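You operate a simulated robot arm through the tools that you are given. There is no shell and no other tool.

The job below is to be done with a simulated robot arm. You get a single attempt, and the scene is never put back.

JOB
Wring out the orange rag in the press, then wipe up the small puddle with it.
Fine: leave the press plate up and lay the rag in the shallow grey tray. What is to be rubbed or washed off counts as gone when no trace of it is left.

Only the result counts: the job must be done as asked and must still hold three seconds after the hand-in. Knocking over, shifting, dropping, spilling or breaking anything else fails it.

ROBOT AND FRAMES
A 6-joint arm with a three-finger gripper, fixed in place. Base frame: the origin is on the floor under the middle of its stand, x ahead of it, y to its left, z up. Lengths are in cm, angles in rad, forces in N, time in s.
It reaches about 121.3 cm from its shoulder. Its first joint turns from -2.897 to 2.897 rad. Payload 4.89 kg.
The tool frame sits at the grasp point between the pads (the TCP): z along the fingers, y along the line on which they close. The tips reach 3 cm beyond it. The gripper opens to 16.4 cm; its body begins 12.5 cm behind the TCP.
Orientation is that of the tool frame in the base frame, as [roll, pitch, yaw] about the fixed x, y, z axes, in that order (R = Rz(yaw) Ry(pitch) Rx(roll)). With the fingers straight down and closing along the base's y, the tool's x points along the base's -x, its y along +y and its z along -z.

CONTROLS
- The arm moves only by the tool arm_command. Its argument "rows" is a list of rows, each a list of 7 numbers: the shift along the base's x, y, z in units of 400 mm (1.0 is 400 mm), then the turn, a rotation vector about the base's x, y, z in units of 60 degrees (1.0 is 60 degrees), then the gripper command, from -1 (fully open) to 1 (shut), values between in proportion. In form: [[dx, dy, dz, rx, ry, rz, claw], ...]. A call has 1 to 20 rows; each row is the pose to reach, as a shift and turn from the pose commanded when the call began. A call with a number of a shift or a turn outside -1 to 1 is refused whole. A row lasts 0.2 s, in which the tool goes at most 5 cm and 0.15 rad; a call with a longer step from one row to the next is refused whole, and so is a gripper value outside its range. A pose out of reach is approached as far as the arm can. The call stops where the force on the tool passes 90 N (or 10 N more than at its start, if that is more) or the arm is blocked; 0.2 s more then pass. Each finger travels about 10.8 cm/s and halts on what it meets, pressing with about 32 N; the grip force reading is that of the motor and also rises with nothing between the fingers. The clock runs only during rows and for 0.2 s after the last one: add rows that repeat a pose to give the fingers time. The reply holds the time, the measured pose of the TCP, the force on the tool along the base axes, the opening and the grip force, in the units named above and with some noise, with the torque about the TCP (base axes, N m) and any sound that the robot's microphone picked up.
- Cameras (640 x 400 px; columns grow to the right, rows downward): "scene" is fixed at [21.14, 64.82, 141.11]; the picture's right is [-0.67, -0.74, 0.00], its down [-0.29, 0.26, -0.92] and it looks along [0.69, -0.61, -0.39] (base axes); focal length 339 px, centre (320, 200). "wrist" rides on the gripper at [7.6, -0.2, -15.2] in the tool frame; the picture's right is [0.02, 1.00, 0.00], its down [-0.88, 0.02, -0.47] and it looks along [-0.47, 0.01, 0.88] (tool axes); focal length 247 px, centre (320, 200). There is no depth. A picture from a camera that has moved, and an enlarged one, comes with that camera's place and axes in the base frame and with its lens. The place of the scene camera against the robot may be out by one fixed shift of up to 1.8 cm in any direction.
- snapshot(camera): a new picture of that camera. The clock stands still meanwhile.
- slide_trunk(by): moves the trunk up (or, below 0, down) by that many cm; the arm rides with it, the base frame stays. It gives what a move gives, with no picture.
- enlarge(camera, box): a new picture of the part [left, top, right, bottom] of that camera's present view, enlarged. The clock stands still meanwhile.
- finish_job(): hands the job in; it is judged then, once.

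Places have to be worked out from the pictures, the camera data and where the tool is seen. Open the gripper and draw the arm clear of the work before you hand the job in, unless the task says otherwise.

The tools are called by a JSON object that holds its "fn" and its "kwargs". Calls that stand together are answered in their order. arm_command: Moves the arm, as the interface text tells. Its arguments: {"type":"object","properties":{"rows":{"type":"array","items":{"type":"array","items":{"type":"number"}}}},"required":["rows"]} The other tools are called the same way: slide_trunk (by) moves the trunk up or down; snapshot (camera) takes a picture; enlarge (camera, box) takes an enlarged picture of a part of a camera's view; finish_job () hands the job in.

At the start:

```text
time: 0.0
tool_pos: [63.01, -1.44, 114.55]
orientation: [3.141, 0.0, 3.14]
ft_force: [-0.6, -0.3, 0.9]
ft_torque: [-0.02, -0.03, 0.04]
grip_width: 16.41
finger_force: 0.1
trunk travel left (down, up): [-17.5, 21.5]
```

scene: 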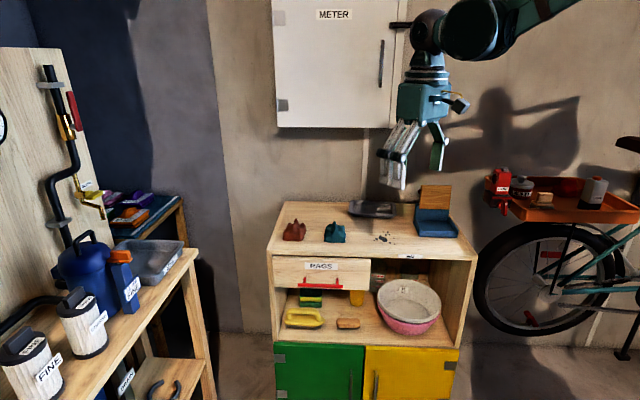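
wrist: 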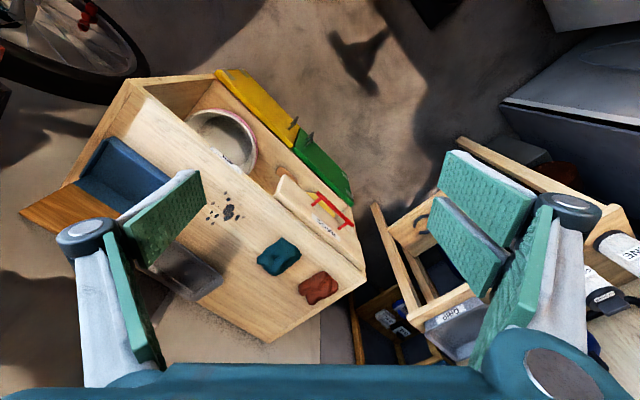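

I'll start by looking closely at the scene to find the orange rag, the press, the puddle and the tray.

{"fn": "enlarge", "kwargs": {"camera": "scene", "box": [0, 160, 220, 400]}}

{"fn": "enlarge", "kwargs": {"camera": "scene", "box": [250, 170, 490, 340]}}

{"fn": "enlarge", "kwargs": {"camera": "scene", "box": [470, 120, 640, 260]}}

{"fn": "enlarge", "kwargs": {"camera": "wrist", "box": [60, 60, 380, 340]}}

```text
1.67 times, centred on (110, 280) of scene
camera zoom: at [21.14, 64.82, 141.11], right [-0.67, -0.74, 0.0], down [-0.29, 0.26, -0.92], along [0.69, -0.61, -0.39], focal length 565 px, centre (670, 67)
```

zoom: 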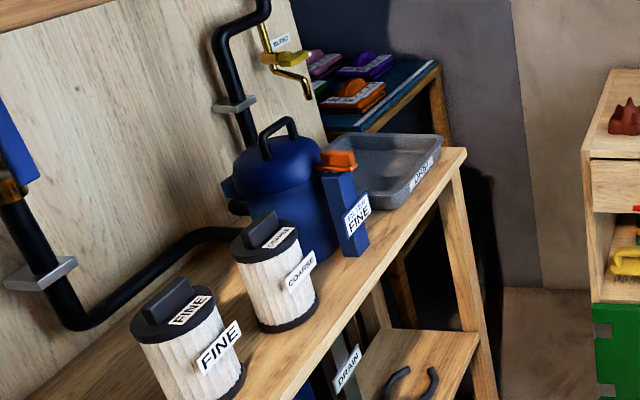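

```text
2.35 times, centred on (370, 255) of scene
camera zoom: at [21.14, 64.82, 141.11], right [-0.67, -0.74, 0.0], down [-0.29, 0.26, -0.92], along [0.69, -0.61, -0.39], focal length 798 px, centre (202, 71)
```

zoom: 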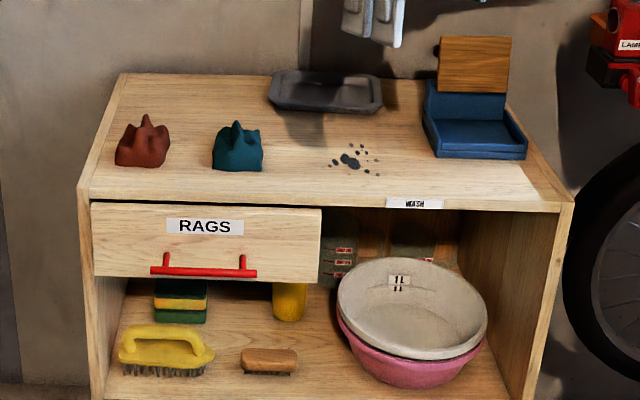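

```text
2.86 times, centred on (555, 190) of scene
camera zoom: at [21.14, 64.82, 141.11], right [-0.67, -0.74, 0.0], down [-0.29, 0.26, -0.92], along [0.69, -0.61, -0.39], focal length 969 px, centre (-351, 229)
```

zoom: 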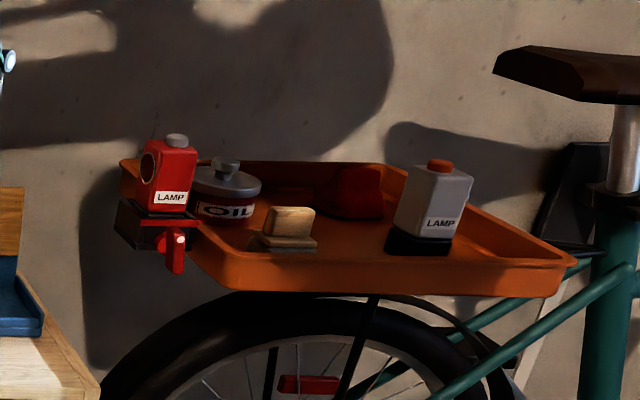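

```text
1.43 times, centred on (220, 200) of wrist
camera zoom: at [55.47, -1.63, 129.79], right [-0.02, 1.0, 0.0], down [0.88, 0.02, 0.47], along [0.47, 0.01, -0.88], focal length 353 px, centre (463, 200)
```

zoom: 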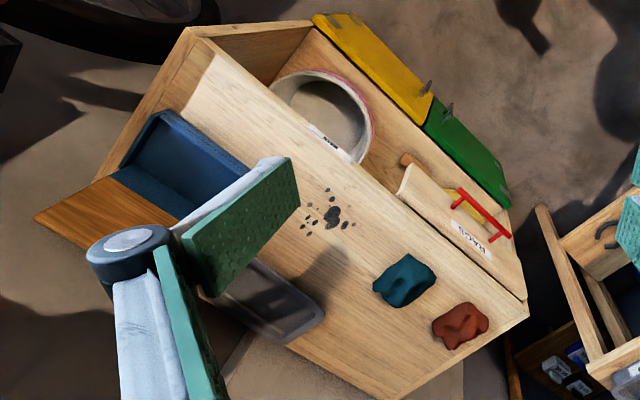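

The cabinet top has a reddish rag, a teal rag, dark drops, a grey tray and a blue thing with a wooden plate (probably the press). I'll zoom in further to tell the colours and the press mechanism.

{"fn": "enlarge", "kwargs": {"camera": "scene", "box": [275, 205, 355, 255]}}

{"fn": "enlarge", "kwargs": {"camera": "scene", "box": [400, 175, 480, 250]}}

{"fn": "enlarge", "kwargs": {"camera": "scene", "box": [340, 195, 420, 250]}}

{"fn": "enlarge", "kwargs": {"camera": "scene", "box": [80, 180, 180, 250]}}

{"fn": "enlarge", "kwargs": {"camera": "wrist", "box": [200, 180, 360, 320]}}

{"fn": "enlarge", "kwargs": {"camera": "wrist", "box": [360, 200, 520, 370]}}

```text
8.00 times, centred on (315, 230) of scene
camera zoom: at [21.14, 64.82, 141.11], right [-0.67, -0.74, 0.0], down [-0.29, 0.26, -0.92], along [0.69, -0.61, -0.39], focal length 2712 px, centre (360, -40)
```

zoom: 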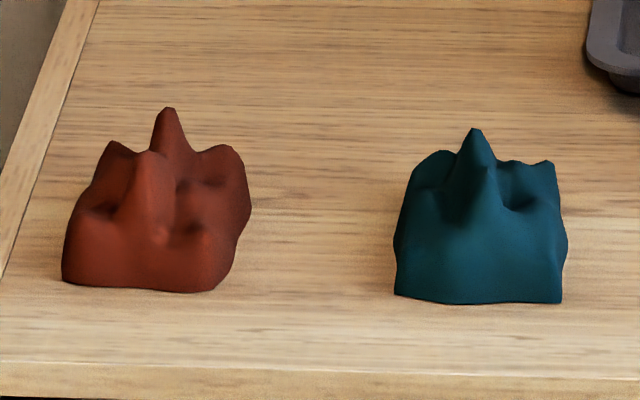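

```text
5.33 times, centred on (440, 212) of scene
camera zoom: at [21.14, 64.82, 141.11], right [-0.67, -0.74, 0.0], down [-0.29, 0.26, -0.92], along [0.69, -0.61, -0.39], focal length 1808 px, centre (-320, 133)
```

zoom: 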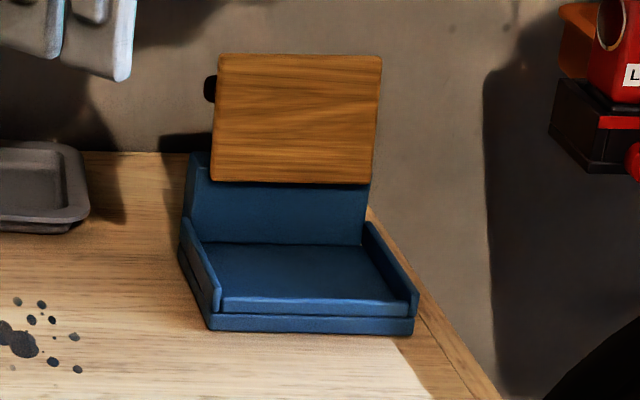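

```text
7.27 times, centred on (380, 222) of scene
camera zoom: at [21.14, 64.82, 141.11], right [-0.67, -0.74, 0.0], down [-0.29, 0.26, -0.92], along [0.69, -0.61, -0.39], focal length 2466 px, centre (-116, 36)
```

zoom: 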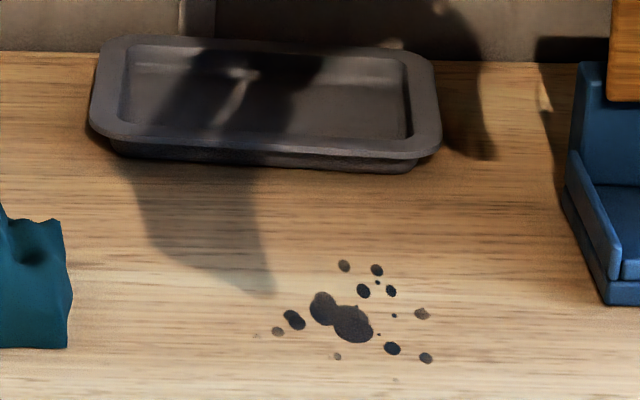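

```text
5.71 times, centred on (130, 215) of scene
camera zoom: at [21.14, 64.82, 141.11], right [-0.67, -0.74, 0.0], down [-0.29, 0.26, -0.92], along [0.69, -0.61, -0.39], focal length 1937 px, centre (1406, 114)
```

zoom: 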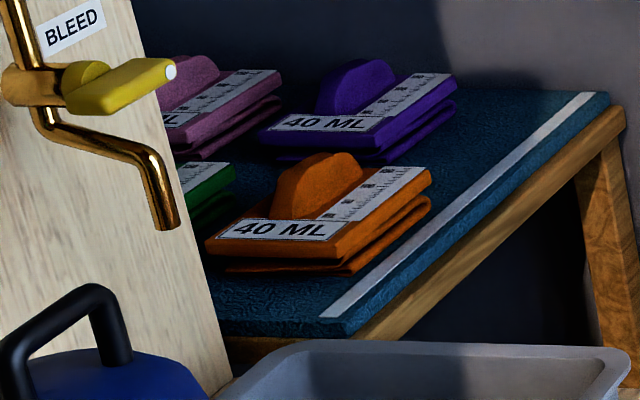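

```text
2.86 times, centred on (280, 250) of wrist
camera zoom: at [55.47, -1.63, 129.79], right [-0.02, 1.0, 0.0], down [0.88, 0.02, 0.47], along [0.47, 0.01, -0.88], focal length 706 px, centre (434, 57)
```

zoom: 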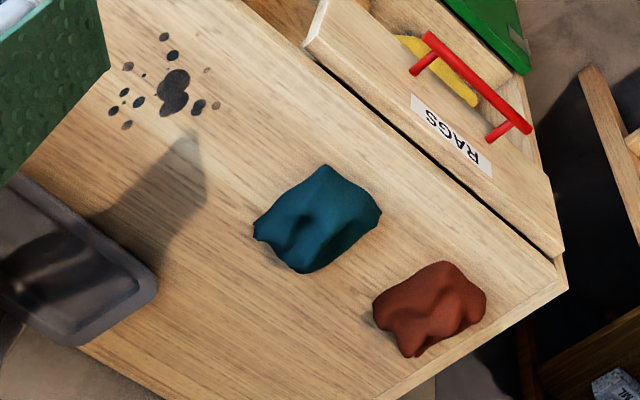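

```text
2.35 times, centred on (440, 285) of wrist
camera zoom: at [55.47, -1.63, 129.79], right [-0.02, 1.0, 0.0], down [0.88, 0.02, 0.47], along [0.47, 0.01, -0.88], focal length 581 px, centre (38, 0)
```

zoom: 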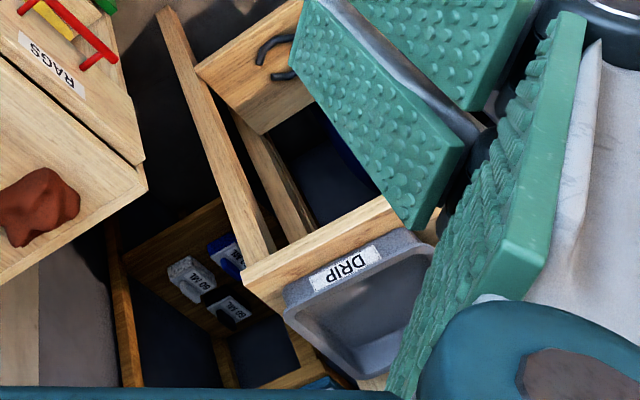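

The cabinet carries two wet-looking crumpled rags (rust-orange, teal), dark drops, a blue press with a hinged wooden plate, and a shallow grey tray. I'll shift the arm sideways and slightly back/up for a clearer wrist view of the press and the cabinet top.

{"fn": "arm_command", "kwargs": {"rows": [[-0.03, -0.1, 0.03, 0, 0, 0, -1], [-0.06, -0.2, 0.06, 0, 0, 0, -1], [-0.09, -0.3, 0.09, 0, 0, 0, -1], [-0.12, -0.4, 0.12, 0, 0, 0, -1], [-0.15, -0.5, 0.15, 0, 0, 0, -1], [-0.18, -0.6, 0.18, 0, 0, 0, -1]]}}

{"fn": "snapshot", "kwargs": {"camera": "wrist"}}

{"fn": "snapshot", "kwargs": {"camera": "scene"}}

```text
time: 1.4
tool_pos: [55.84, -25.33, 121.89]
orientation: [-3.141, 0.0, -3.14]
ft_force: [0.2, 0.8, 0.4]
ft_torque: [-0.11, 0.04, -0.01]
grip_width: 16.39
finger_force: 0.1
trunk travel left (down, up): [-17.5, 21.5]
```

```text
taken
camera wrist: at [48.32, -25.53, 137.05], right [-0.02, 1.0, 0.0], down [0.88, 0.02, 0.47], along [0.47, 0.01, -0.88], focal length 247 px, centre (320, 200)
```

wrist: 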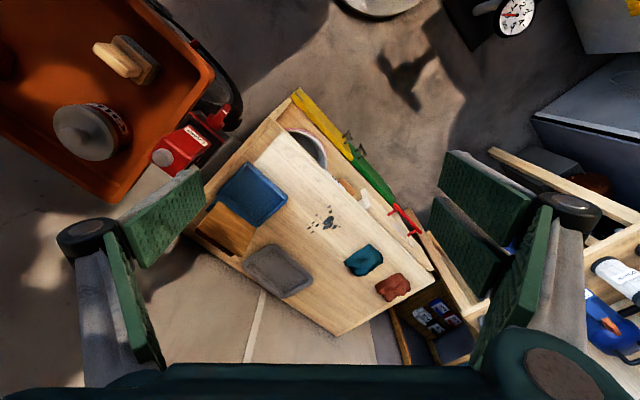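

```text
taken
```

scene: 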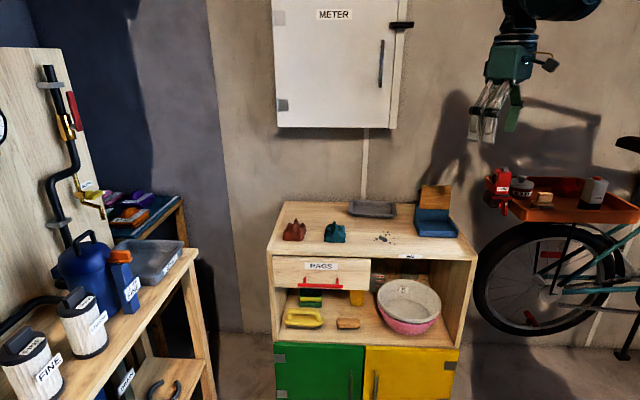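

This gives an unobstructed view of the cabinet top. I'll enlarge the wrist and scene views there.

{"fn": "enlarge", "kwargs": {"camera": "wrist", "box": [190, 140, 350, 260]}}

{"fn": "enlarge", "kwargs": {"camera": "wrist", "box": [280, 190, 440, 340]}}

{"fn": "enlarge", "kwargs": {"camera": "scene", "box": [330, 175, 480, 265]}}

{"fn": "enlarge", "kwargs": {"camera": "scene", "box": [260, 240, 400, 340]}}

```text
3.33 times, centred on (270, 200) of wrist
camera zoom: at [48.32, -25.53, 137.05], right [-0.02, 1.0, 0.0], down [0.88, 0.02, 0.47], along [0.47, 0.01, -0.88], focal length 823 px, centre (487, 200)
```

zoom: 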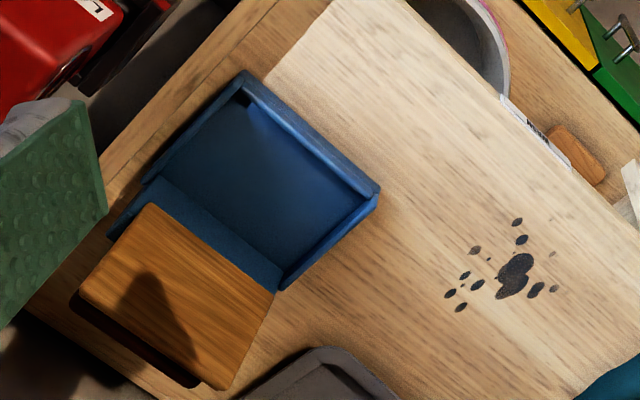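

```text
2.67 times, centred on (360, 265) of wrist
camera zoom: at [48.32, -25.53, 137.05], right [-0.02, 1.0, 0.0], down [0.88, 0.02, 0.47], along [0.47, 0.01, -0.88], focal length 659 px, centre (213, 27)
```

zoom: 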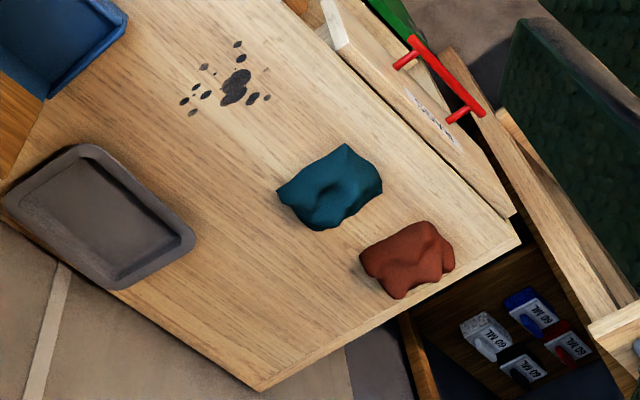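

```text
4.27 times, centred on (405, 220) of scene
camera zoom: at [21.14, 64.82, 141.11], right [-0.67, -0.74, 0.0], down [-0.29, 0.26, -0.92], along [0.69, -0.61, -0.39], focal length 1446 px, centre (-43, 115)
```

zoom: 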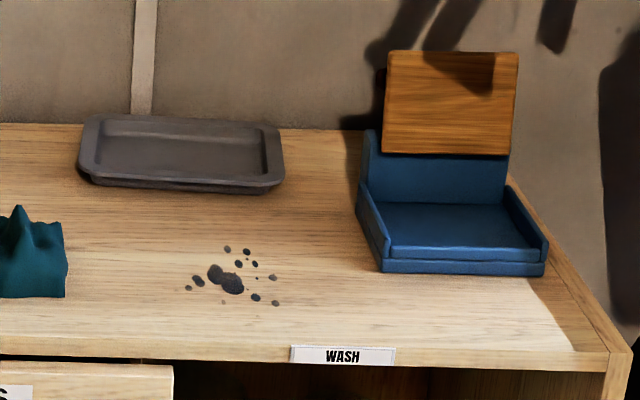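

```text
4.00 times, centred on (330, 290) of scene
camera zoom: at [21.14, 64.82, 141.11], right [-0.67, -0.74, 0.0], down [-0.29, 0.26, -0.92], along [0.69, -0.61, -0.39], focal length 1356 px, centre (280, -160)
```

zoom: 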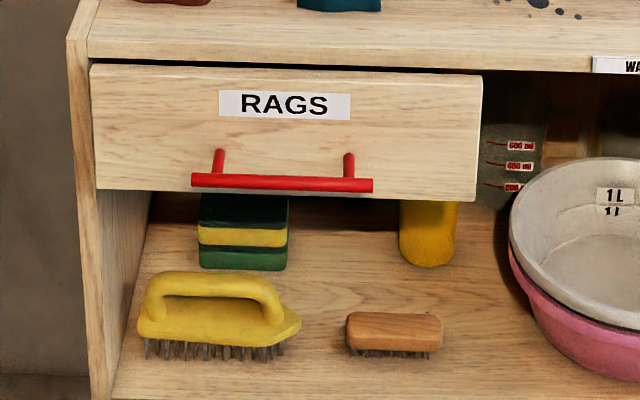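

Before acting, I'll check whether there is any other puddle (e.g. on the bench or the dark table), so I swing the wrist camera toward the left at a safe height.

{"fn": "arm_command", "kwargs": {"rows": [[-0.03, 0.09, 0.01, 0, 0, 0.1, -1], [-0.06, 0.18, 0.02, 0, 0, 0.2, -1], [-0.09, 0.27, 0.03, 0, 0, 0.3, -1], [-0.12, 0.36, 0.04, 0, 0, 0.4, -1], [-0.15, 0.45, 0.05, 0, 0, 0.5, -1], [-0.18, 0.54, 0.06, 0, 0, 0.6, -1], [-0.21, 0.63, 0.07, 0, 0, 0.7, -1], [-0.25, 0.72, 0.08, 0, 0, 0.8, -1]]}}

{"fn": "snapshot", "kwargs": {"camera": "wrist"}}

{"fn": "snapshot", "kwargs": {"camera": "scene"}}

```text
time: 3.2
tool_pos: [45.79, 3.64, 124.7]
orientation: [-3.141, -0.001, -2.303]
ft_force: [0.7, -1.1, -0.4]
ft_torque: [0.04, 0.18, 0.03]
grip_width: 16.4
finger_force: 0.1
trunk travel left (down, up): [-17.5, 21.5]
```

```text
taken
camera wrist: at [40.85, -2.27, 139.92], right [-0.76, 0.65, 0.0], down [0.57, 0.67, 0.47], along [0.31, 0.36, -0.88], focal length 247 px, centre (320, 200)
```

wrist: 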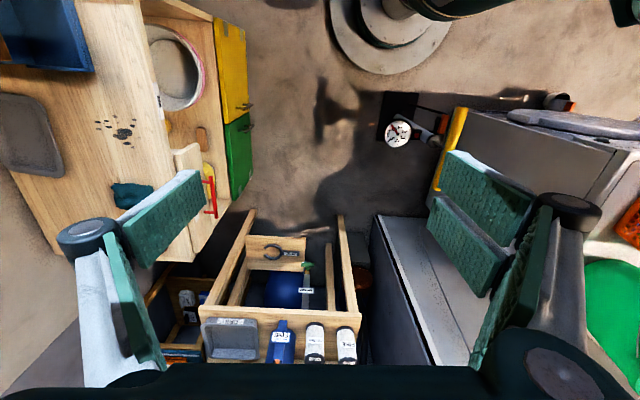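

```text
taken
```

scene: 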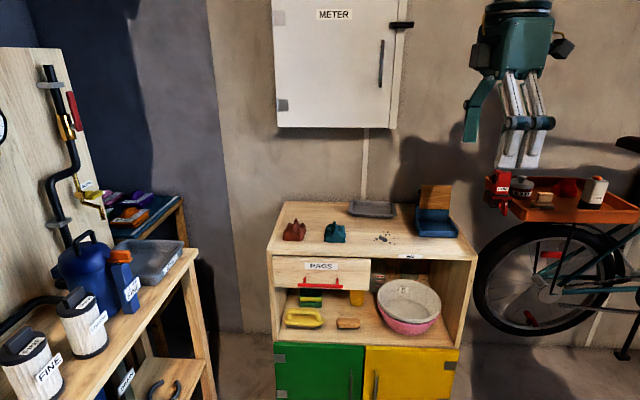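

Nothing like a puddle appears on the bench here; let me enlarge parts of this view to be sure.

{"fn": "enlarge", "kwargs": {"camera": "wrist", "box": [130, 200, 380, 380]}}

{"fn": "enlarge", "kwargs": {"camera": "wrist", "box": [370, 60, 640, 380]}}

{"fn": "enlarge", "kwargs": {"camera": "wrist", "box": [0, 0, 260, 220]}}

```text
2.22 times, centred on (255, 290) of wrist
camera zoom: at [40.85, -2.27, 139.92], right [-0.76, 0.65, 0.0], down [0.57, 0.67, 0.47], along [0.31, 0.36, -0.88], focal length 549 px, centre (464, 0)
```

zoom: 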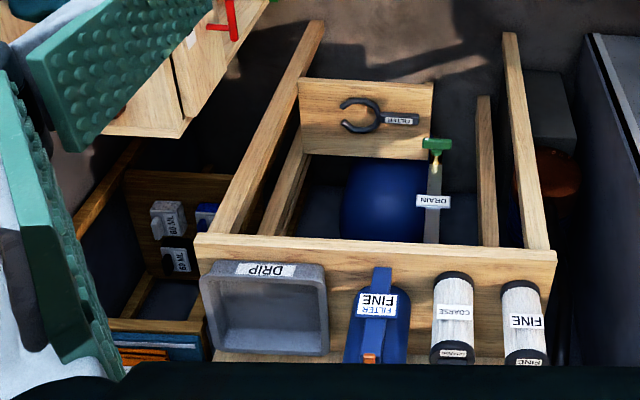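

```text
1.25 times, centred on (505, 220) of wrist
camera zoom: at [40.85, -2.27, 139.92], right [-0.76, 0.65, 0.0], down [0.57, 0.67, 0.47], along [0.31, 0.36, -0.88], focal length 309 px, centre (89, 175)
```

zoom: 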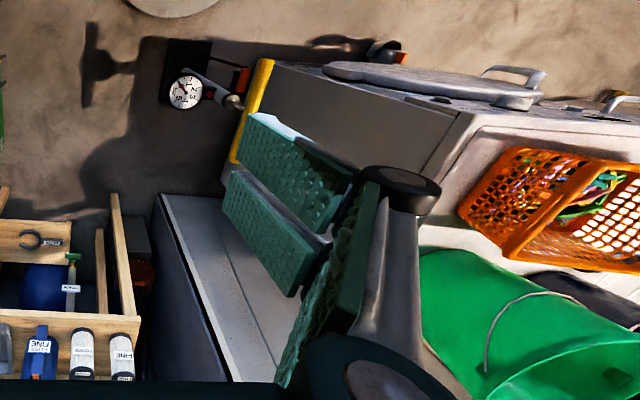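

```text
1.82 times, centred on (130, 110) of wrist
camera zoom: at [40.85, -2.27, 139.92], right [-0.76, 0.65, 0.0], down [0.57, 0.67, 0.47], along [0.31, 0.36, -0.88], focal length 449 px, centre (666, 364)
```

zoom: 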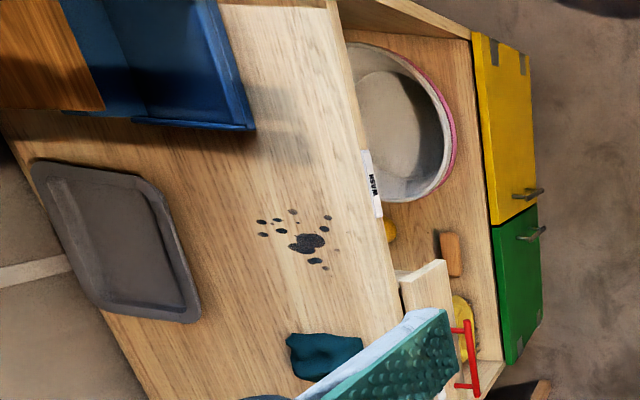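

The dark splash on the cabinet top at about (85.8, -22.4, 80.1) is the only puddle. I'll swing the camera round to look squarely at the press from its front (cabinet faces the base's (-x,+y) diagonal).

{"fn": "arm_command", "kwargs": {"rows": [[0.03, -0.055, -0.01, 0, 0, -0.125, -1], [0.06, -0.11, -0.03, 0, 0, -0.25, -1], [0.09, -0.165, -0.06, 0, 0, -0.375, -1], [0.12, -0.22, -0.09, 0, 0, -0.5, -1], [0.15, -0.275, -0.12, 0, 0, -0.625, -1], [0.18, -0.33, -0.15, 0, 0, -0.75, -1], [0.21, -0.39, -0.18, 0, 0, -0.875, -1], [0.24, -0.45, -0.2, 0, 0, -1.0, -1]]}}

{"fn": "arm_command", "kwargs": {"rows": [[0.05, -0.09, -0.04, 0, 0, -0.11, -1], [0.1, -0.18, -0.08, 0, 0, -0.22, -1], [0.15, -0.27, -0.12, 0, 0, -0.33, -1], [0.2, -0.36, -0.16, 0, 0, -0.44, -1], [0.26, -0.45, -0.2, 0, 0, -0.55, -1]]}}

{"fn": "snapshot", "kwargs": {"camera": "wrist"}}

{"fn": "snapshot", "kwargs": {"camera": "scene"}}

```text
time: 5.0
tool_pos: [55.37, -14.64, 117.04]
orientation: [3.141, 0.0, 2.931]
ft_force: [-1.5, 0.2, -0.4]
ft_torque: [-0.09, -0.13, -0.03]
grip_width: 16.42
finger_force: 0.1
trunk travel left (down, up): [-17.5, 21.5]
```

```text
time: 6.2
tool_pos: [65.7, -32.44, 108.98]
orientation: [-3.141, -0.001, 2.357]
ft_force: [-1.5, 1.0, 1.6]
ft_torque: [-0.23, -0.23, -0.04]
grip_width: 16.4
finger_force: 0.0
trunk travel left (down, up): [-17.5, 21.5]
```

```text
taken
camera wrist: at [60.21, -27.24, 124.07], right [0.69, 0.72, 0.0], down [0.64, -0.61, 0.47], along [0.34, -0.33, -0.88], focal length 247 px, centre (320, 200)
```

wrist: 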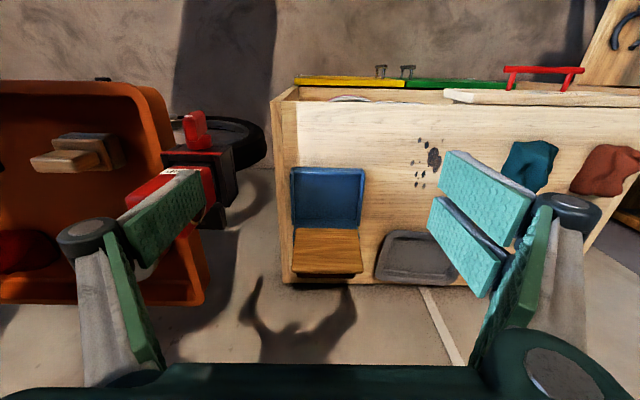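

```text
taken
```

scene: 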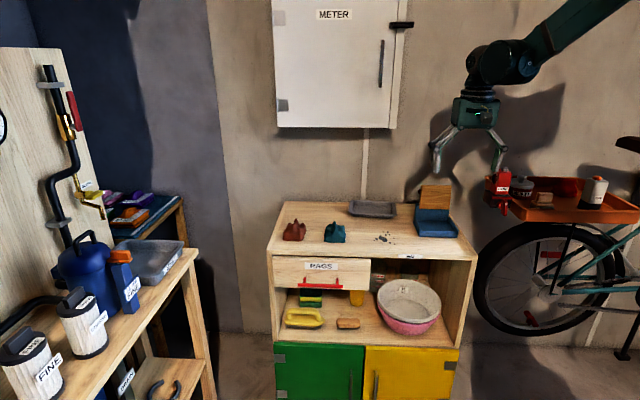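

The camera is now square to the cabinet. I'll enlarge the press in both views.

{"fn": "enlarge", "kwargs": {"camera": "wrist", "box": [270, 140, 470, 300]}}

{"fn": "enlarge", "kwargs": {"camera": "scene", "box": [400, 175, 480, 250]}}

{"fn": "enlarge", "kwargs": {"camera": "wrist", "box": [280, 150, 380, 290]}}

```text
2.50 times, centred on (370, 220) of wrist
camera zoom: at [60.21, -27.24, 124.07], right [0.69, 0.72, 0.0], down [0.64, -0.61, 0.47], along [0.34, -0.33, -0.88], focal length 617 px, centre (195, 150)
```

zoom: 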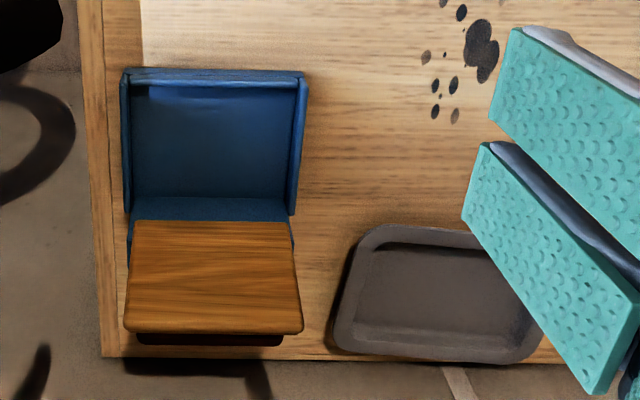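

```text
5.33 times, centred on (440, 212) of scene
camera zoom: at [21.14, 64.82, 141.11], right [-0.67, -0.74, 0.0], down [-0.29, 0.26, -0.92], along [0.69, -0.61, -0.39], focal length 1808 px, centre (-320, 133)
```

zoom: 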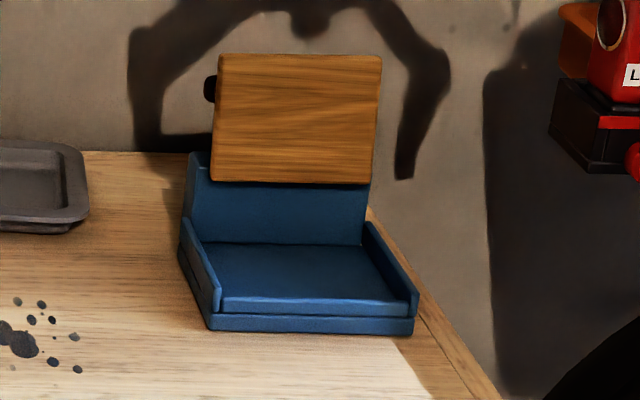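

```text
2.86 times, centred on (330, 220) of wrist
camera zoom: at [60.21, -27.24, 124.07], right [0.69, 0.72, 0.0], down [0.64, -0.61, 0.47], along [0.34, -0.33, -0.88], focal length 706 px, centre (291, 143)
```

zoom: 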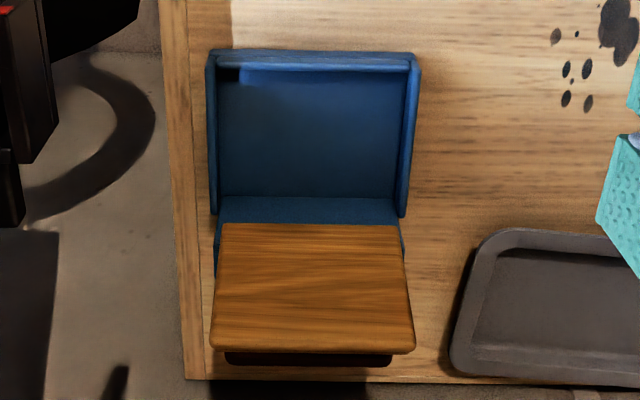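

Working in cabinet coordinates (E along its front, D into its depth): press trough spans E≈18.6–31.3, D≈78–88.7, plate hinged at rear (z≈86.6), leaning back ~12° to z≈96 with a black bar behind. The METER box hangs above the back of the cabinet, so I'll tilt the camera to find how far it sticks out.

{"fn": "arm_command", "kwargs": {"rows": [[0.055, 0.078, 0.04, -0.05, -0.05, 0, -1], [0.11, 0.156, 0.08, -0.1, -0.1, 0, -1], [0.165, 0.234, 0.12, -0.15, -0.15, 0, -1], [0.22, 0.312, 0.15, -0.2, -0.2, 0, -1], [0.275, 0.39, 0.18, -0.25, -0.25, 0, -1], [0.33, 0.468, 0.21, -0.3, -0.3, 0, -1], [0.39, 0.545, 0.225, -0.354, -0.354, 0, -1]]}}

{"fn": "snapshot", "kwargs": {"camera": "wrist"}}

{"fn": "snapshot", "kwargs": {"camera": "scene"}}

```text
time: 7.8
tool_pos: [81.36, -10.66, 117.97]
orientation: [3.138, 0.526, 2.355]
ft_force: [-0.8, -1.5, -0.4]
ft_torque: [0.19, -0.09, 0.15]
grip_width: 16.39
finger_force: 0.1
trunk travel left (down, up): [-17.5, 21.5]
```

```text
taken
camera wrist: at [71.26, -0.86, 127.31], right [0.69, 0.72, -0.01], down [0.38, -0.36, 0.85], along [0.61, -0.59, -0.53], focal length 247 px, centre (320, 200)
```

wrist: 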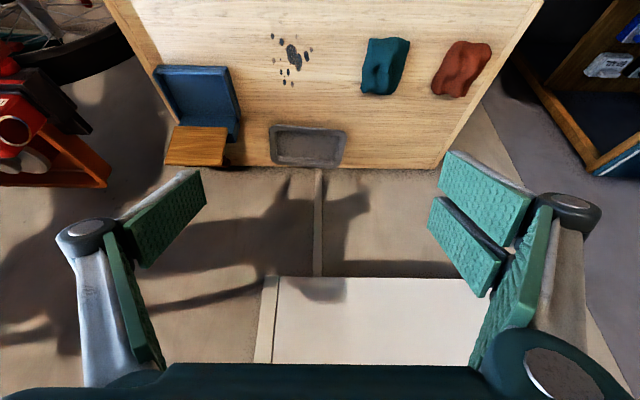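

```text
taken
```

scene: 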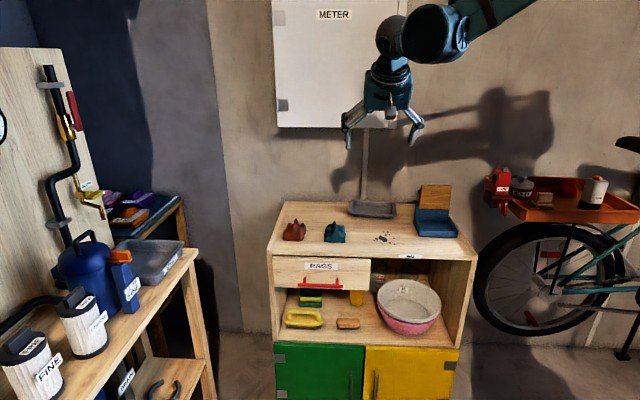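

I'll enlarge the METER box's lower edge to judge its protrusion.

{"fn": "enlarge", "kwargs": {"camera": "wrist", "box": [230, 240, 360, 330]}}

{"fn": "enlarge", "kwargs": {"camera": "scene", "box": [260, 0, 420, 140]}}

{"fn": "enlarge", "kwargs": {"camera": "wrist", "box": [140, 50, 360, 190]}}

```text
4.44 times, centred on (295, 285) of wrist
camera zoom: at [71.26, -0.86, 127.31], right [0.69, 0.72, -0.01], down [0.38, -0.36, 0.85], along [0.61, -0.59, -0.53], focal length 1098 px, centre (431, -178)
```

zoom: 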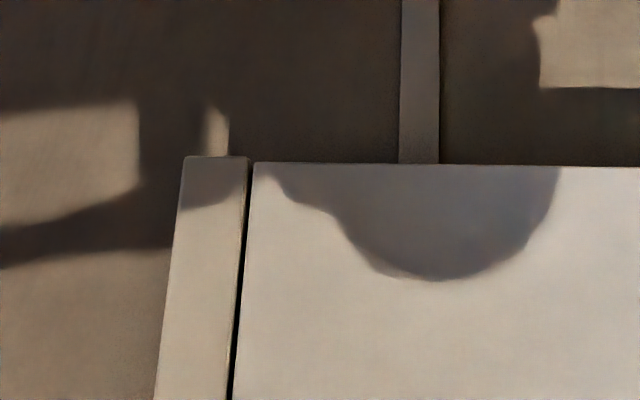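

```text
2.86 times, centred on (340, 70) of scene
camera zoom: at [21.14, 64.82, 141.11], right [-0.67, -0.74, 0.0], down [-0.29, 0.26, -0.92], along [0.69, -0.61, -0.39], focal length 969 px, centre (263, 571)
```

zoom: 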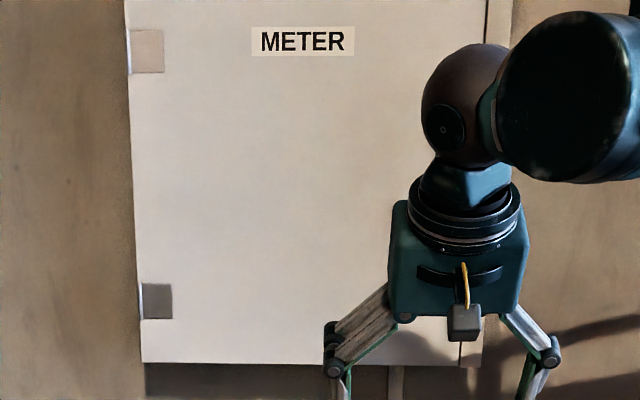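

```text
2.86 times, centred on (250, 120) of wrist
camera zoom: at [71.26, -0.86, 127.31], right [0.69, 0.72, -0.01], down [0.38, -0.36, 0.85], along [0.61, -0.59, -0.53], focal length 706 px, centre (520, 429)
```

zoom: 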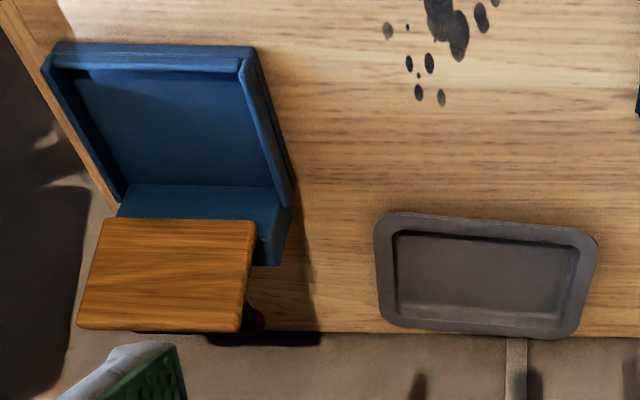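

METER box is far back, so I'll stay well in front of it. Rust-orange rag is judged at about (107.9, -0.9), ~8.5 cm wide, ~7 cm high on the top at z≈80. I'll untilt and hover above it with the closing line along the cabinet's front edge, fingers part-open (12 cm) to stay clear of the teal rag.

{"fn": "arm_command", "kwargs": {"rows": [[0.08, 0.03, -0.02, 0.05, 0.05, 0, -0.8], [0.16, 0.06, -0.05, 0.1, 0.1, 0, -0.6], [0.24, 0.09, -0.09, 0.15, 0.15, 0, -0.45], [0.32, 0.12, -0.14, 0.2, 0.2, 0, -0.45], [0.4, 0.15, -0.19, 0.25, 0.25, 0, -0.45], [0.48, 0.18, -0.24, 0.3, 0.3, 0, -0.45], [0.56, 0.21, -0.29, 0.354, 0.354, 0, -0.45], [0.62, 0.23, -0.35, 0.354, 0.354, 0, -0.45], [0.663, 0.245, -0.4, 0.354, 0.354, 0, -0.45]]}}

{"fn": "snapshot", "kwargs": {"camera": "wrist"}}

{"fn": "snapshot", "kwargs": {"camera": "scene"}}

```text
time: 9.8
tool_pos: [107.79, -0.95, 102.06]
orientation: [3.142, 0.0, 2.355]
ft_force: [-0.7, -0.6, 0.3]
ft_torque: [0.08, -0.06, -0.03]
grip_width: 11.9
finger_force: 0.2
trunk travel left (down, up): [-17.5, 21.5]
```

```text
taken
camera wrist: at [102.37, 4.26, 117.38], right [0.69, 0.72, 0.0], down [0.64, -0.61, 0.47], along [0.34, -0.33, -0.88], focal length 247 px, centre (320, 200)
```

wrist: 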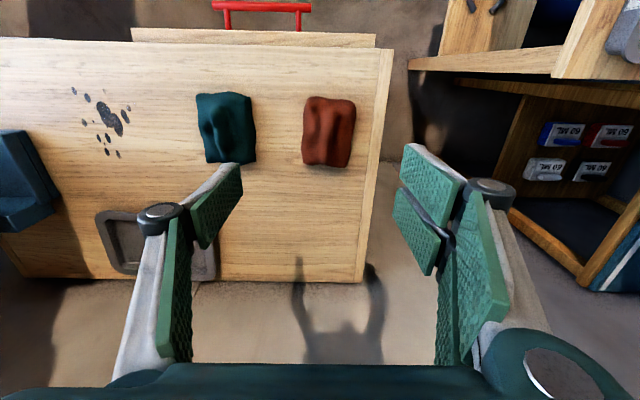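

```text
taken
```

scene: 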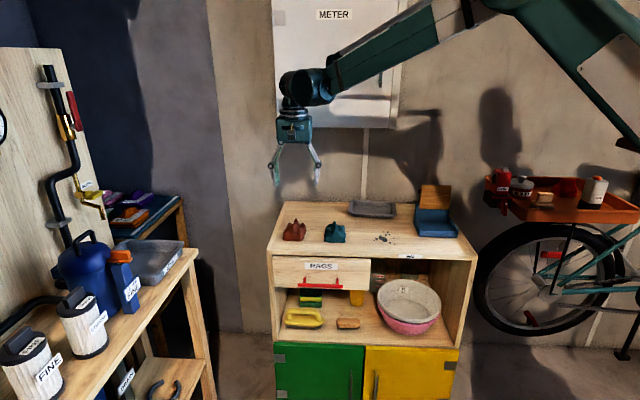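

The rag, seen from here, is about 7.3 cm wide along the closing line, centred at about (109.0, -0.6). I'll shift onto it and go down to TCP z≈85.5 with fingers still at 12 cm, then check.

{"fn": "arm_command", "kwargs": {"rows": [[0.03, 0.01, -0.08, 0, 0, 0, -0.45], [0.03, 0.01, -0.16, 0, 0, 0, -0.45], [0.03, 0.01, -0.24, 0, 0, 0, -0.45], [0.03, 0.01, -0.3, 0, 0, 0, -0.45], [0.03, 0.01, -0.36, 0, 0, 0, -0.45], [0.03, 0.01, -0.41, 0, 0, 0, -0.45]]}}

{"fn": "snapshot", "kwargs": {"camera": "wrist"}}

{"fn": "enlarge", "kwargs": {"camera": "scene", "box": [255, 150, 375, 250]}}

```text
time: 11.2
tool_pos: [109.24, -0.84, 85.55]
orientation: [3.14, 0.0, 2.355]
ft_force: [-1.5, 0.6, 0.6]
ft_torque: [0.0, -0.13, -0.01]
grip_width: 11.89
finger_force: 0.0
trunk travel left (down, up): [-17.5, 21.5]
```

```text
taken
camera wrist: at [103.82, 4.52, 100.84], right [0.69, 0.72, 0.0], down [0.64, -0.61, 0.47], along [0.34, -0.33, -0.88], focal length 247 px, centre (320, 200)
```

wrist: 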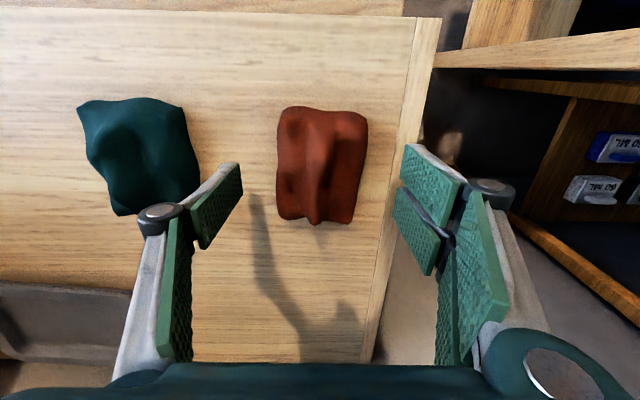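

```text
4.00 times, centred on (315, 200) of scene
camera zoom: at [21.14, 64.82, 141.11], right [-0.67, -0.74, 0.0], down [-0.29, 0.26, -0.92], along [0.69, -0.61, -0.39], focal length 1356 px, centre (340, 200)
```

zoom: 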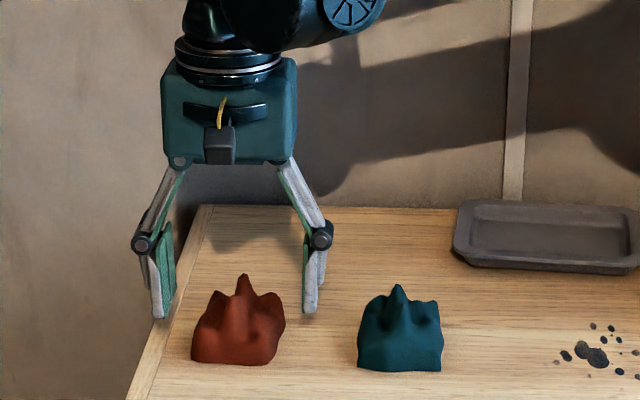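

The fingers straddle the rag well centred (rag E 73.3–80.3, D 73–83; TCP E 76.6, D 77.8). I'll go down ~1.2 cm more and close on it.

{"fn": "arm_command", "kwargs": {"rows": [[0, 0, -0.015, 0, 0, 0, -0.45], [0, 0, -0.03, 0, 0, 0, -0.45], [0, 0, -0.03, 0, 0, 0, 0.2], [0, 0, -0.03, 0, 0, 0, 1], [0, 0, -0.03, 0, 0, 0, 1], [0, 0, -0.03, 0, 0, 0, 1], [0, 0, -0.03, 0, 0, 0, 1]]}}

{"fn": "snapshot", "kwargs": {"camera": "wrist"}}

{"fn": "enlarge", "kwargs": {"camera": "scene", "box": [255, 150, 375, 250]}}

```text
time: 12.8
tool_pos: [109.25, -0.6, 84.4]
orientation: [-3.141, 0.001, 2.356]
ft_force: [-0.2, 0.8, 7.9]
ft_torque: [0.06, 0.01, -0.32]
grip_width: 6.93
finger_force: 31.9
trunk travel left (down, up): [-17.5, 21.5]
```

```text
taken
camera wrist: at [103.74, 4.62, 99.67], right [0.69, 0.72, 0.0], down [0.64, -0.61, 0.47], along [0.34, -0.33, -0.88], focal length 247 px, centre (320, 200)
```

wrist: 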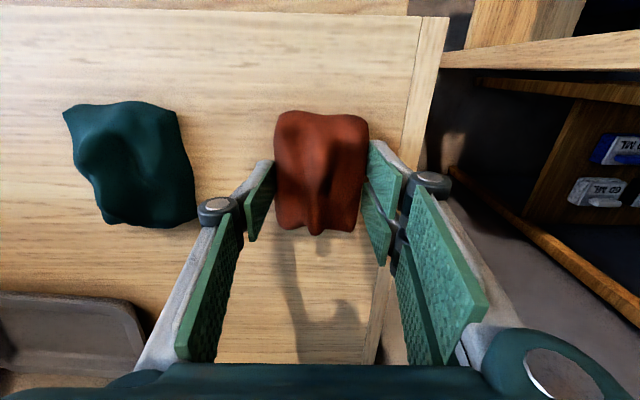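

```text
4.00 times, centred on (315, 200) of scene
camera zoom: at [21.14, 64.82, 141.11], right [-0.67, -0.74, 0.0], down [-0.29, 0.26, -0.92], along [0.69, -0.61, -0.39], focal length 1356 px, centre (340, 200)
```

zoom: 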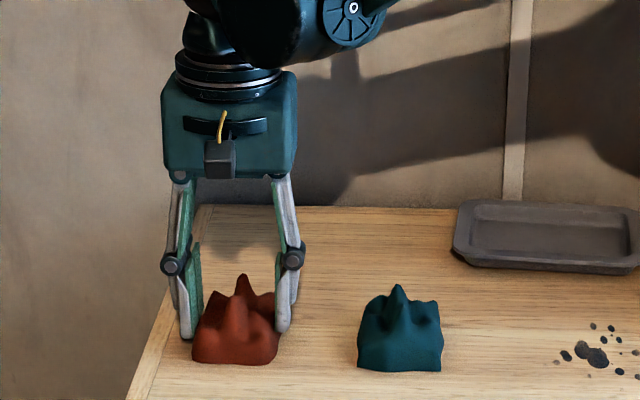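

Rag is gripped (6.9 cm, 32 N). I'll lift it ~10.5 cm slowly and check it is held.

{"fn": "arm_command", "kwargs": {"rows": [[0, 0, 0.04, 0, 0, 0, 1], [0, 0, 0.1, 0, 0, 0, 1], [0, 0, 0.18, 0, 0, 0, 1], [0, 0, 0.265, 0, 0, 0, 1]]}}

{"fn": "snapshot", "kwargs": {"camera": "wrist"}}

{"fn": "enlarge", "kwargs": {"camera": "scene", "box": [255, 150, 415, 260]}}

```text
time: 13.8
tool_pos: [109.4, -0.41, 95.1]
orientation: [3.141, 0.001, 2.357]
ft_force: [1.5, -0.5, -1.4]
ft_torque: [0.01, 0.14, -0.02]
grip_width: 0.0
finger_force: 31.9
trunk travel left (down, up): [-17.5, 21.5]
```

```text
taken
camera wrist: at [103.89, 4.74, 110.27], right [0.69, 0.72, 0.0], down [0.64, -0.61, 0.47], along [0.34, -0.33, -0.88], focal length 247 px, centre (320, 200)
```

wrist: 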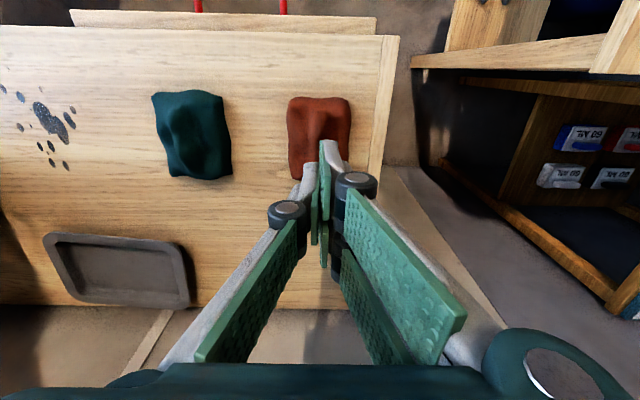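

```text
3.64 times, centred on (335, 205) of scene
camera zoom: at [21.14, 64.82, 141.11], right [-0.67, -0.74, 0.0], down [-0.29, 0.26, -0.92], along [0.69, -0.61, -0.39], focal length 1233 px, centre (266, 182)
```

zoom: 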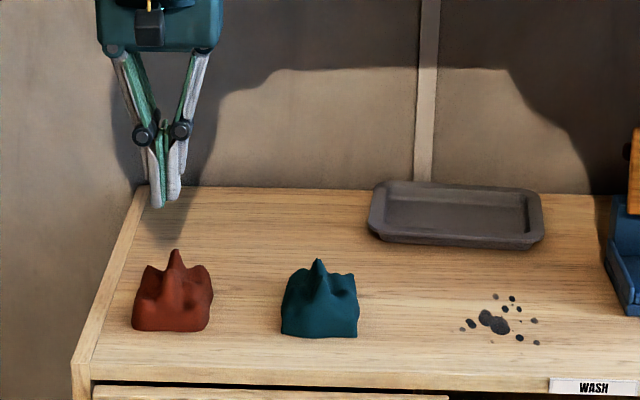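

The rag slipped out — it's still in its spot, apparently because I gripped the tapered upper part. I'll reopen, go lower (TCP z≈83.3, tips just above the top) and grip its wider base.

{"fn": "arm_command", "kwargs": {"rows": [[-0.01, -0.005, 0, 0, 0, 0, 0.3], [-0.01, -0.005, 0, 0, 0, 0, -0.45], [-0.01, -0.005, 0, 0, 0, 0, -0.45], [-0.01, -0.005, -0.1, 0, 0, 0, -0.45], [-0.01, -0.005, -0.18, 0, 0, 0, -0.45], [-0.01, -0.005, -0.25, 0, 0, 0, -0.45], [-0.01, -0.005, -0.28, 0, 0, 0, -0.45], [-0.01, -0.005, -0.292, 0, 0, 0, -0.45]]}}

{"fn": "snapshot", "kwargs": {"camera": "wrist"}}

{"fn": "enlarge", "kwargs": {"camera": "scene", "box": [265, 190, 345, 250]}}

```text
time: 15.6
tool_pos: [108.74, -0.74, 83.34]
orientation: [-3.14, 0.0, 2.356]
ft_force: [0.9, -0.1, 0.3]
ft_torque: [0.03, 0.01, -0.02]
grip_width: 11.88
finger_force: 0.0
trunk travel left (down, up): [-17.5, 21.5]
```

```text
taken
camera wrist: at [103.26, 4.42, 98.51], right [0.69, 0.72, 0.0], down [0.64, -0.61, 0.47], along [0.34, -0.33, -0.88], focal length 247 px, centre (320, 200)
```

wrist: 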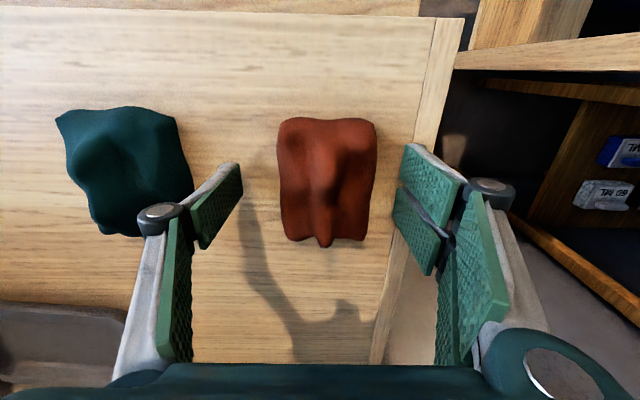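

```text
6.67 times, centred on (305, 220) of scene
camera zoom: at [21.14, 64.82, 141.11], right [-0.67, -0.74, 0.0], down [-0.29, 0.26, -0.92], along [0.69, -0.61, -0.39], focal length 2260 px, centre (420, 67)
```

zoom: 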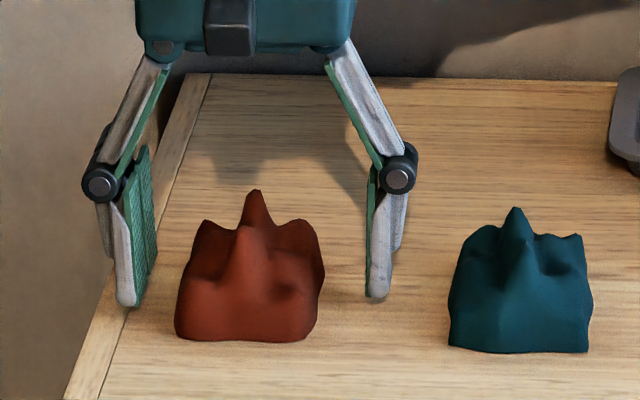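

No table contact yet (tips ≈80.3). Closing here on the rag's base, then lifting just 2 cm slowly to test the hold.

{"fn": "arm_command", "kwargs": {"rows": [[0, 0, 0, 0, 0, 0, 0.2], [0, 0, 0, 0, 0, 0, 1], [0, 0, 0, 0, 0, 0, 1], [0, 0, 0, 0, 0, 0, 1], [0, 0, 0, 0, 0, 0, 1]]}}

{"fn": "arm_command", "kwargs": {"rows": [[0, 0, 0.01, 0, 0, 0, 1], [0, 0, 0.02, 0, 0, 0, 1], [0, 0, 0.03, 0, 0, 0, 1], [0, 0, 0.04, 0, 0, 0, 1], [0, 0, 0.05, 0, 0, 0, 1]]}}

{"fn": "enlarge", "kwargs": {"camera": "scene", "box": [265, 190, 345, 250]}}

{"fn": "snapshot", "kwargs": {"camera": "wrist"}}

```text
time: 16.8
tool_pos: [108.69, -0.76, 83.35]
orientation: [-3.141, 0.001, 2.355]
ft_force: [0.4, 0.0, 0.5]
ft_torque: [-0.02, 0.04, -0.07]
grip_width: 7.41
finger_force: 31.6
trunk travel left (down, up): [-17.5, 21.5]
```

```text
time: 18.0
tool_pos: [108.71, -0.93, 85.34]
orientation: [3.141, 0.0, 2.357]
ft_force: [0.4, 0.2, -1.1]
ft_torque: [0.03, -0.01, -0.01]
grip_width: 7.41
finger_force: 32.1
trunk travel left (down, up): [-17.5, 21.5]
```

```text
6.67 times, centred on (305, 220) of scene
camera zoom: at [21.14, 64.82, 141.11], right [-0.67, -0.74, 0.0], down [-0.29, 0.26, -0.92], along [0.69, -0.61, -0.39], focal length 2260 px, centre (420, 67)
```

zoom: 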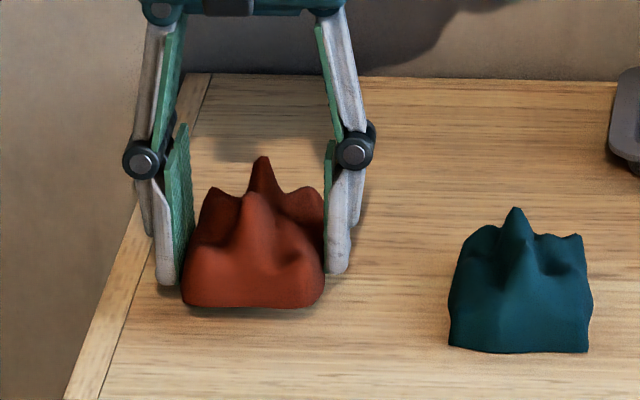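

```text
taken
camera wrist: at [103.33, 4.4, 100.54], right [0.69, 0.72, 0.0], down [0.64, -0.61, 0.47], along [0.34, -0.33, -0.88], focal length 247 px, centre (320, 200)
```

wrist: 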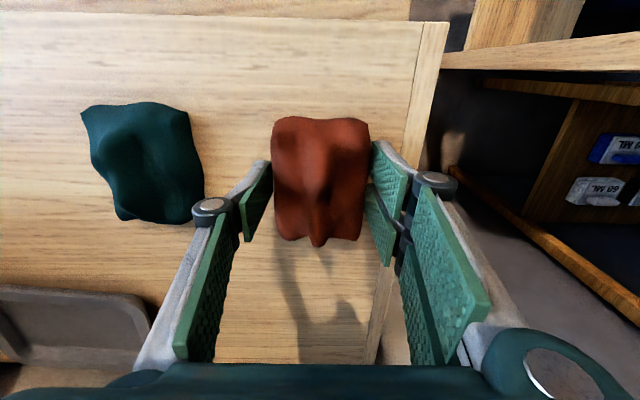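

The rag is held firmly now. I'll lift it further and carry it over to in front of the press (E≈25, D≈77.5) at TCP z≈95.

{"fn": "arm_command", "kwargs": {"rows": [[0, 0, 0.05, 0, 0, 0, 1], [0, 0, 0.11, 0, 0, 0, 1], [0, 0, 0.18, 0, 0, 0, 1], [0, 0, 0.24, 0, 0, 0, 1], [-0.04, -0.04, 0.245, 0, 0, 0, 1], [-0.1, -0.1, 0.245, 0, 0, 0, 1], [-0.175, -0.175, 0.245, 0, 0, 0, 1], [-0.25, -0.25, 0.245, 0, 0, 0, 1], [-0.325, -0.325, 0.245, 0, 0, 0, 1], [-0.4, -0.4, 0.245, 0, 0, 0, 1], [-0.475, -0.475, 0.245, 0, 0, 0, 1], [-0.55, -0.55, 0.245, 0, 0, 0, 1], [-0.625, -0.625, 0.245, 0, 0, 0, 1], [-0.7, -0.7, 0.245, 0, 0, 0, 1], [-0.775, -0.775, 0.245, 0, 0, 0, 1], [-0.85, -0.85, 0.245, 0, 0, 0, 1], [-0.9, -0.9, 0.245, 0, 0, 0, 1]]}}

{"fn": "snapshot", "kwargs": {"camera": "wrist"}}

{"fn": "enlarge", "kwargs": {"camera": "scene", "box": [260, 130, 500, 280]}}

```text
time: 21.6
tool_pos: [72.73, -36.76, 95.21]
orientation: [-3.141, 0.0, 2.359]
ft_force: [0.5, 2.1, -0.6]
ft_torque: [-0.18, 0.11, 0.01]
grip_width: 7.42
finger_force: 33.0
trunk travel left (down, up): [-17.5, 21.5]
```

```text
taken
camera wrist: at [67.21, -31.53, 110.38], right [0.69, 0.72, 0.0], down [0.64, -0.61, 0.47], along [0.34, -0.33, -0.88], focal length 247 px, centre (320, 200)
```

wrist: 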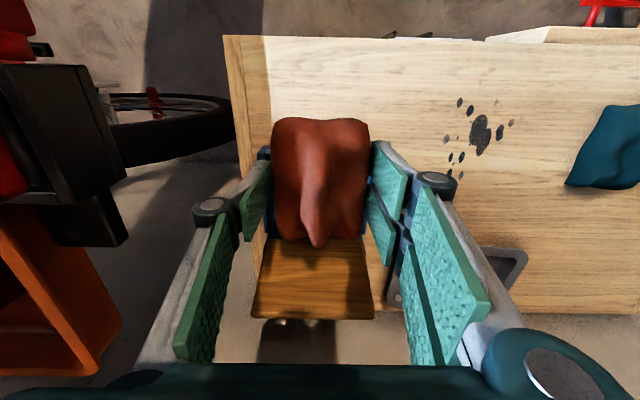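

```text
2.67 times, centred on (380, 205) of scene
camera zoom: at [21.14, 64.82, 141.11], right [-0.67, -0.74, 0.0], down [-0.29, 0.26, -0.92], along [0.69, -0.61, -0.39], focal length 904 px, centre (160, 187)
```

zoom: 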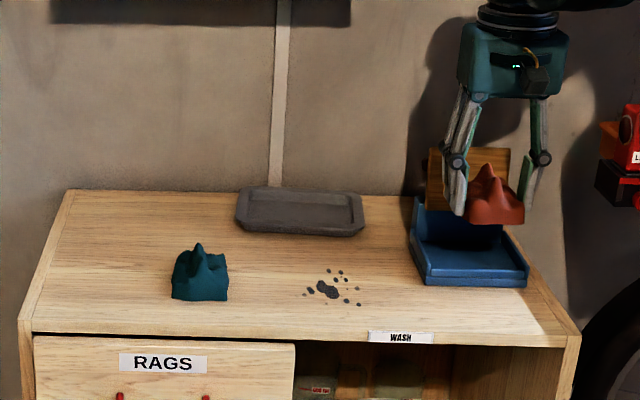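

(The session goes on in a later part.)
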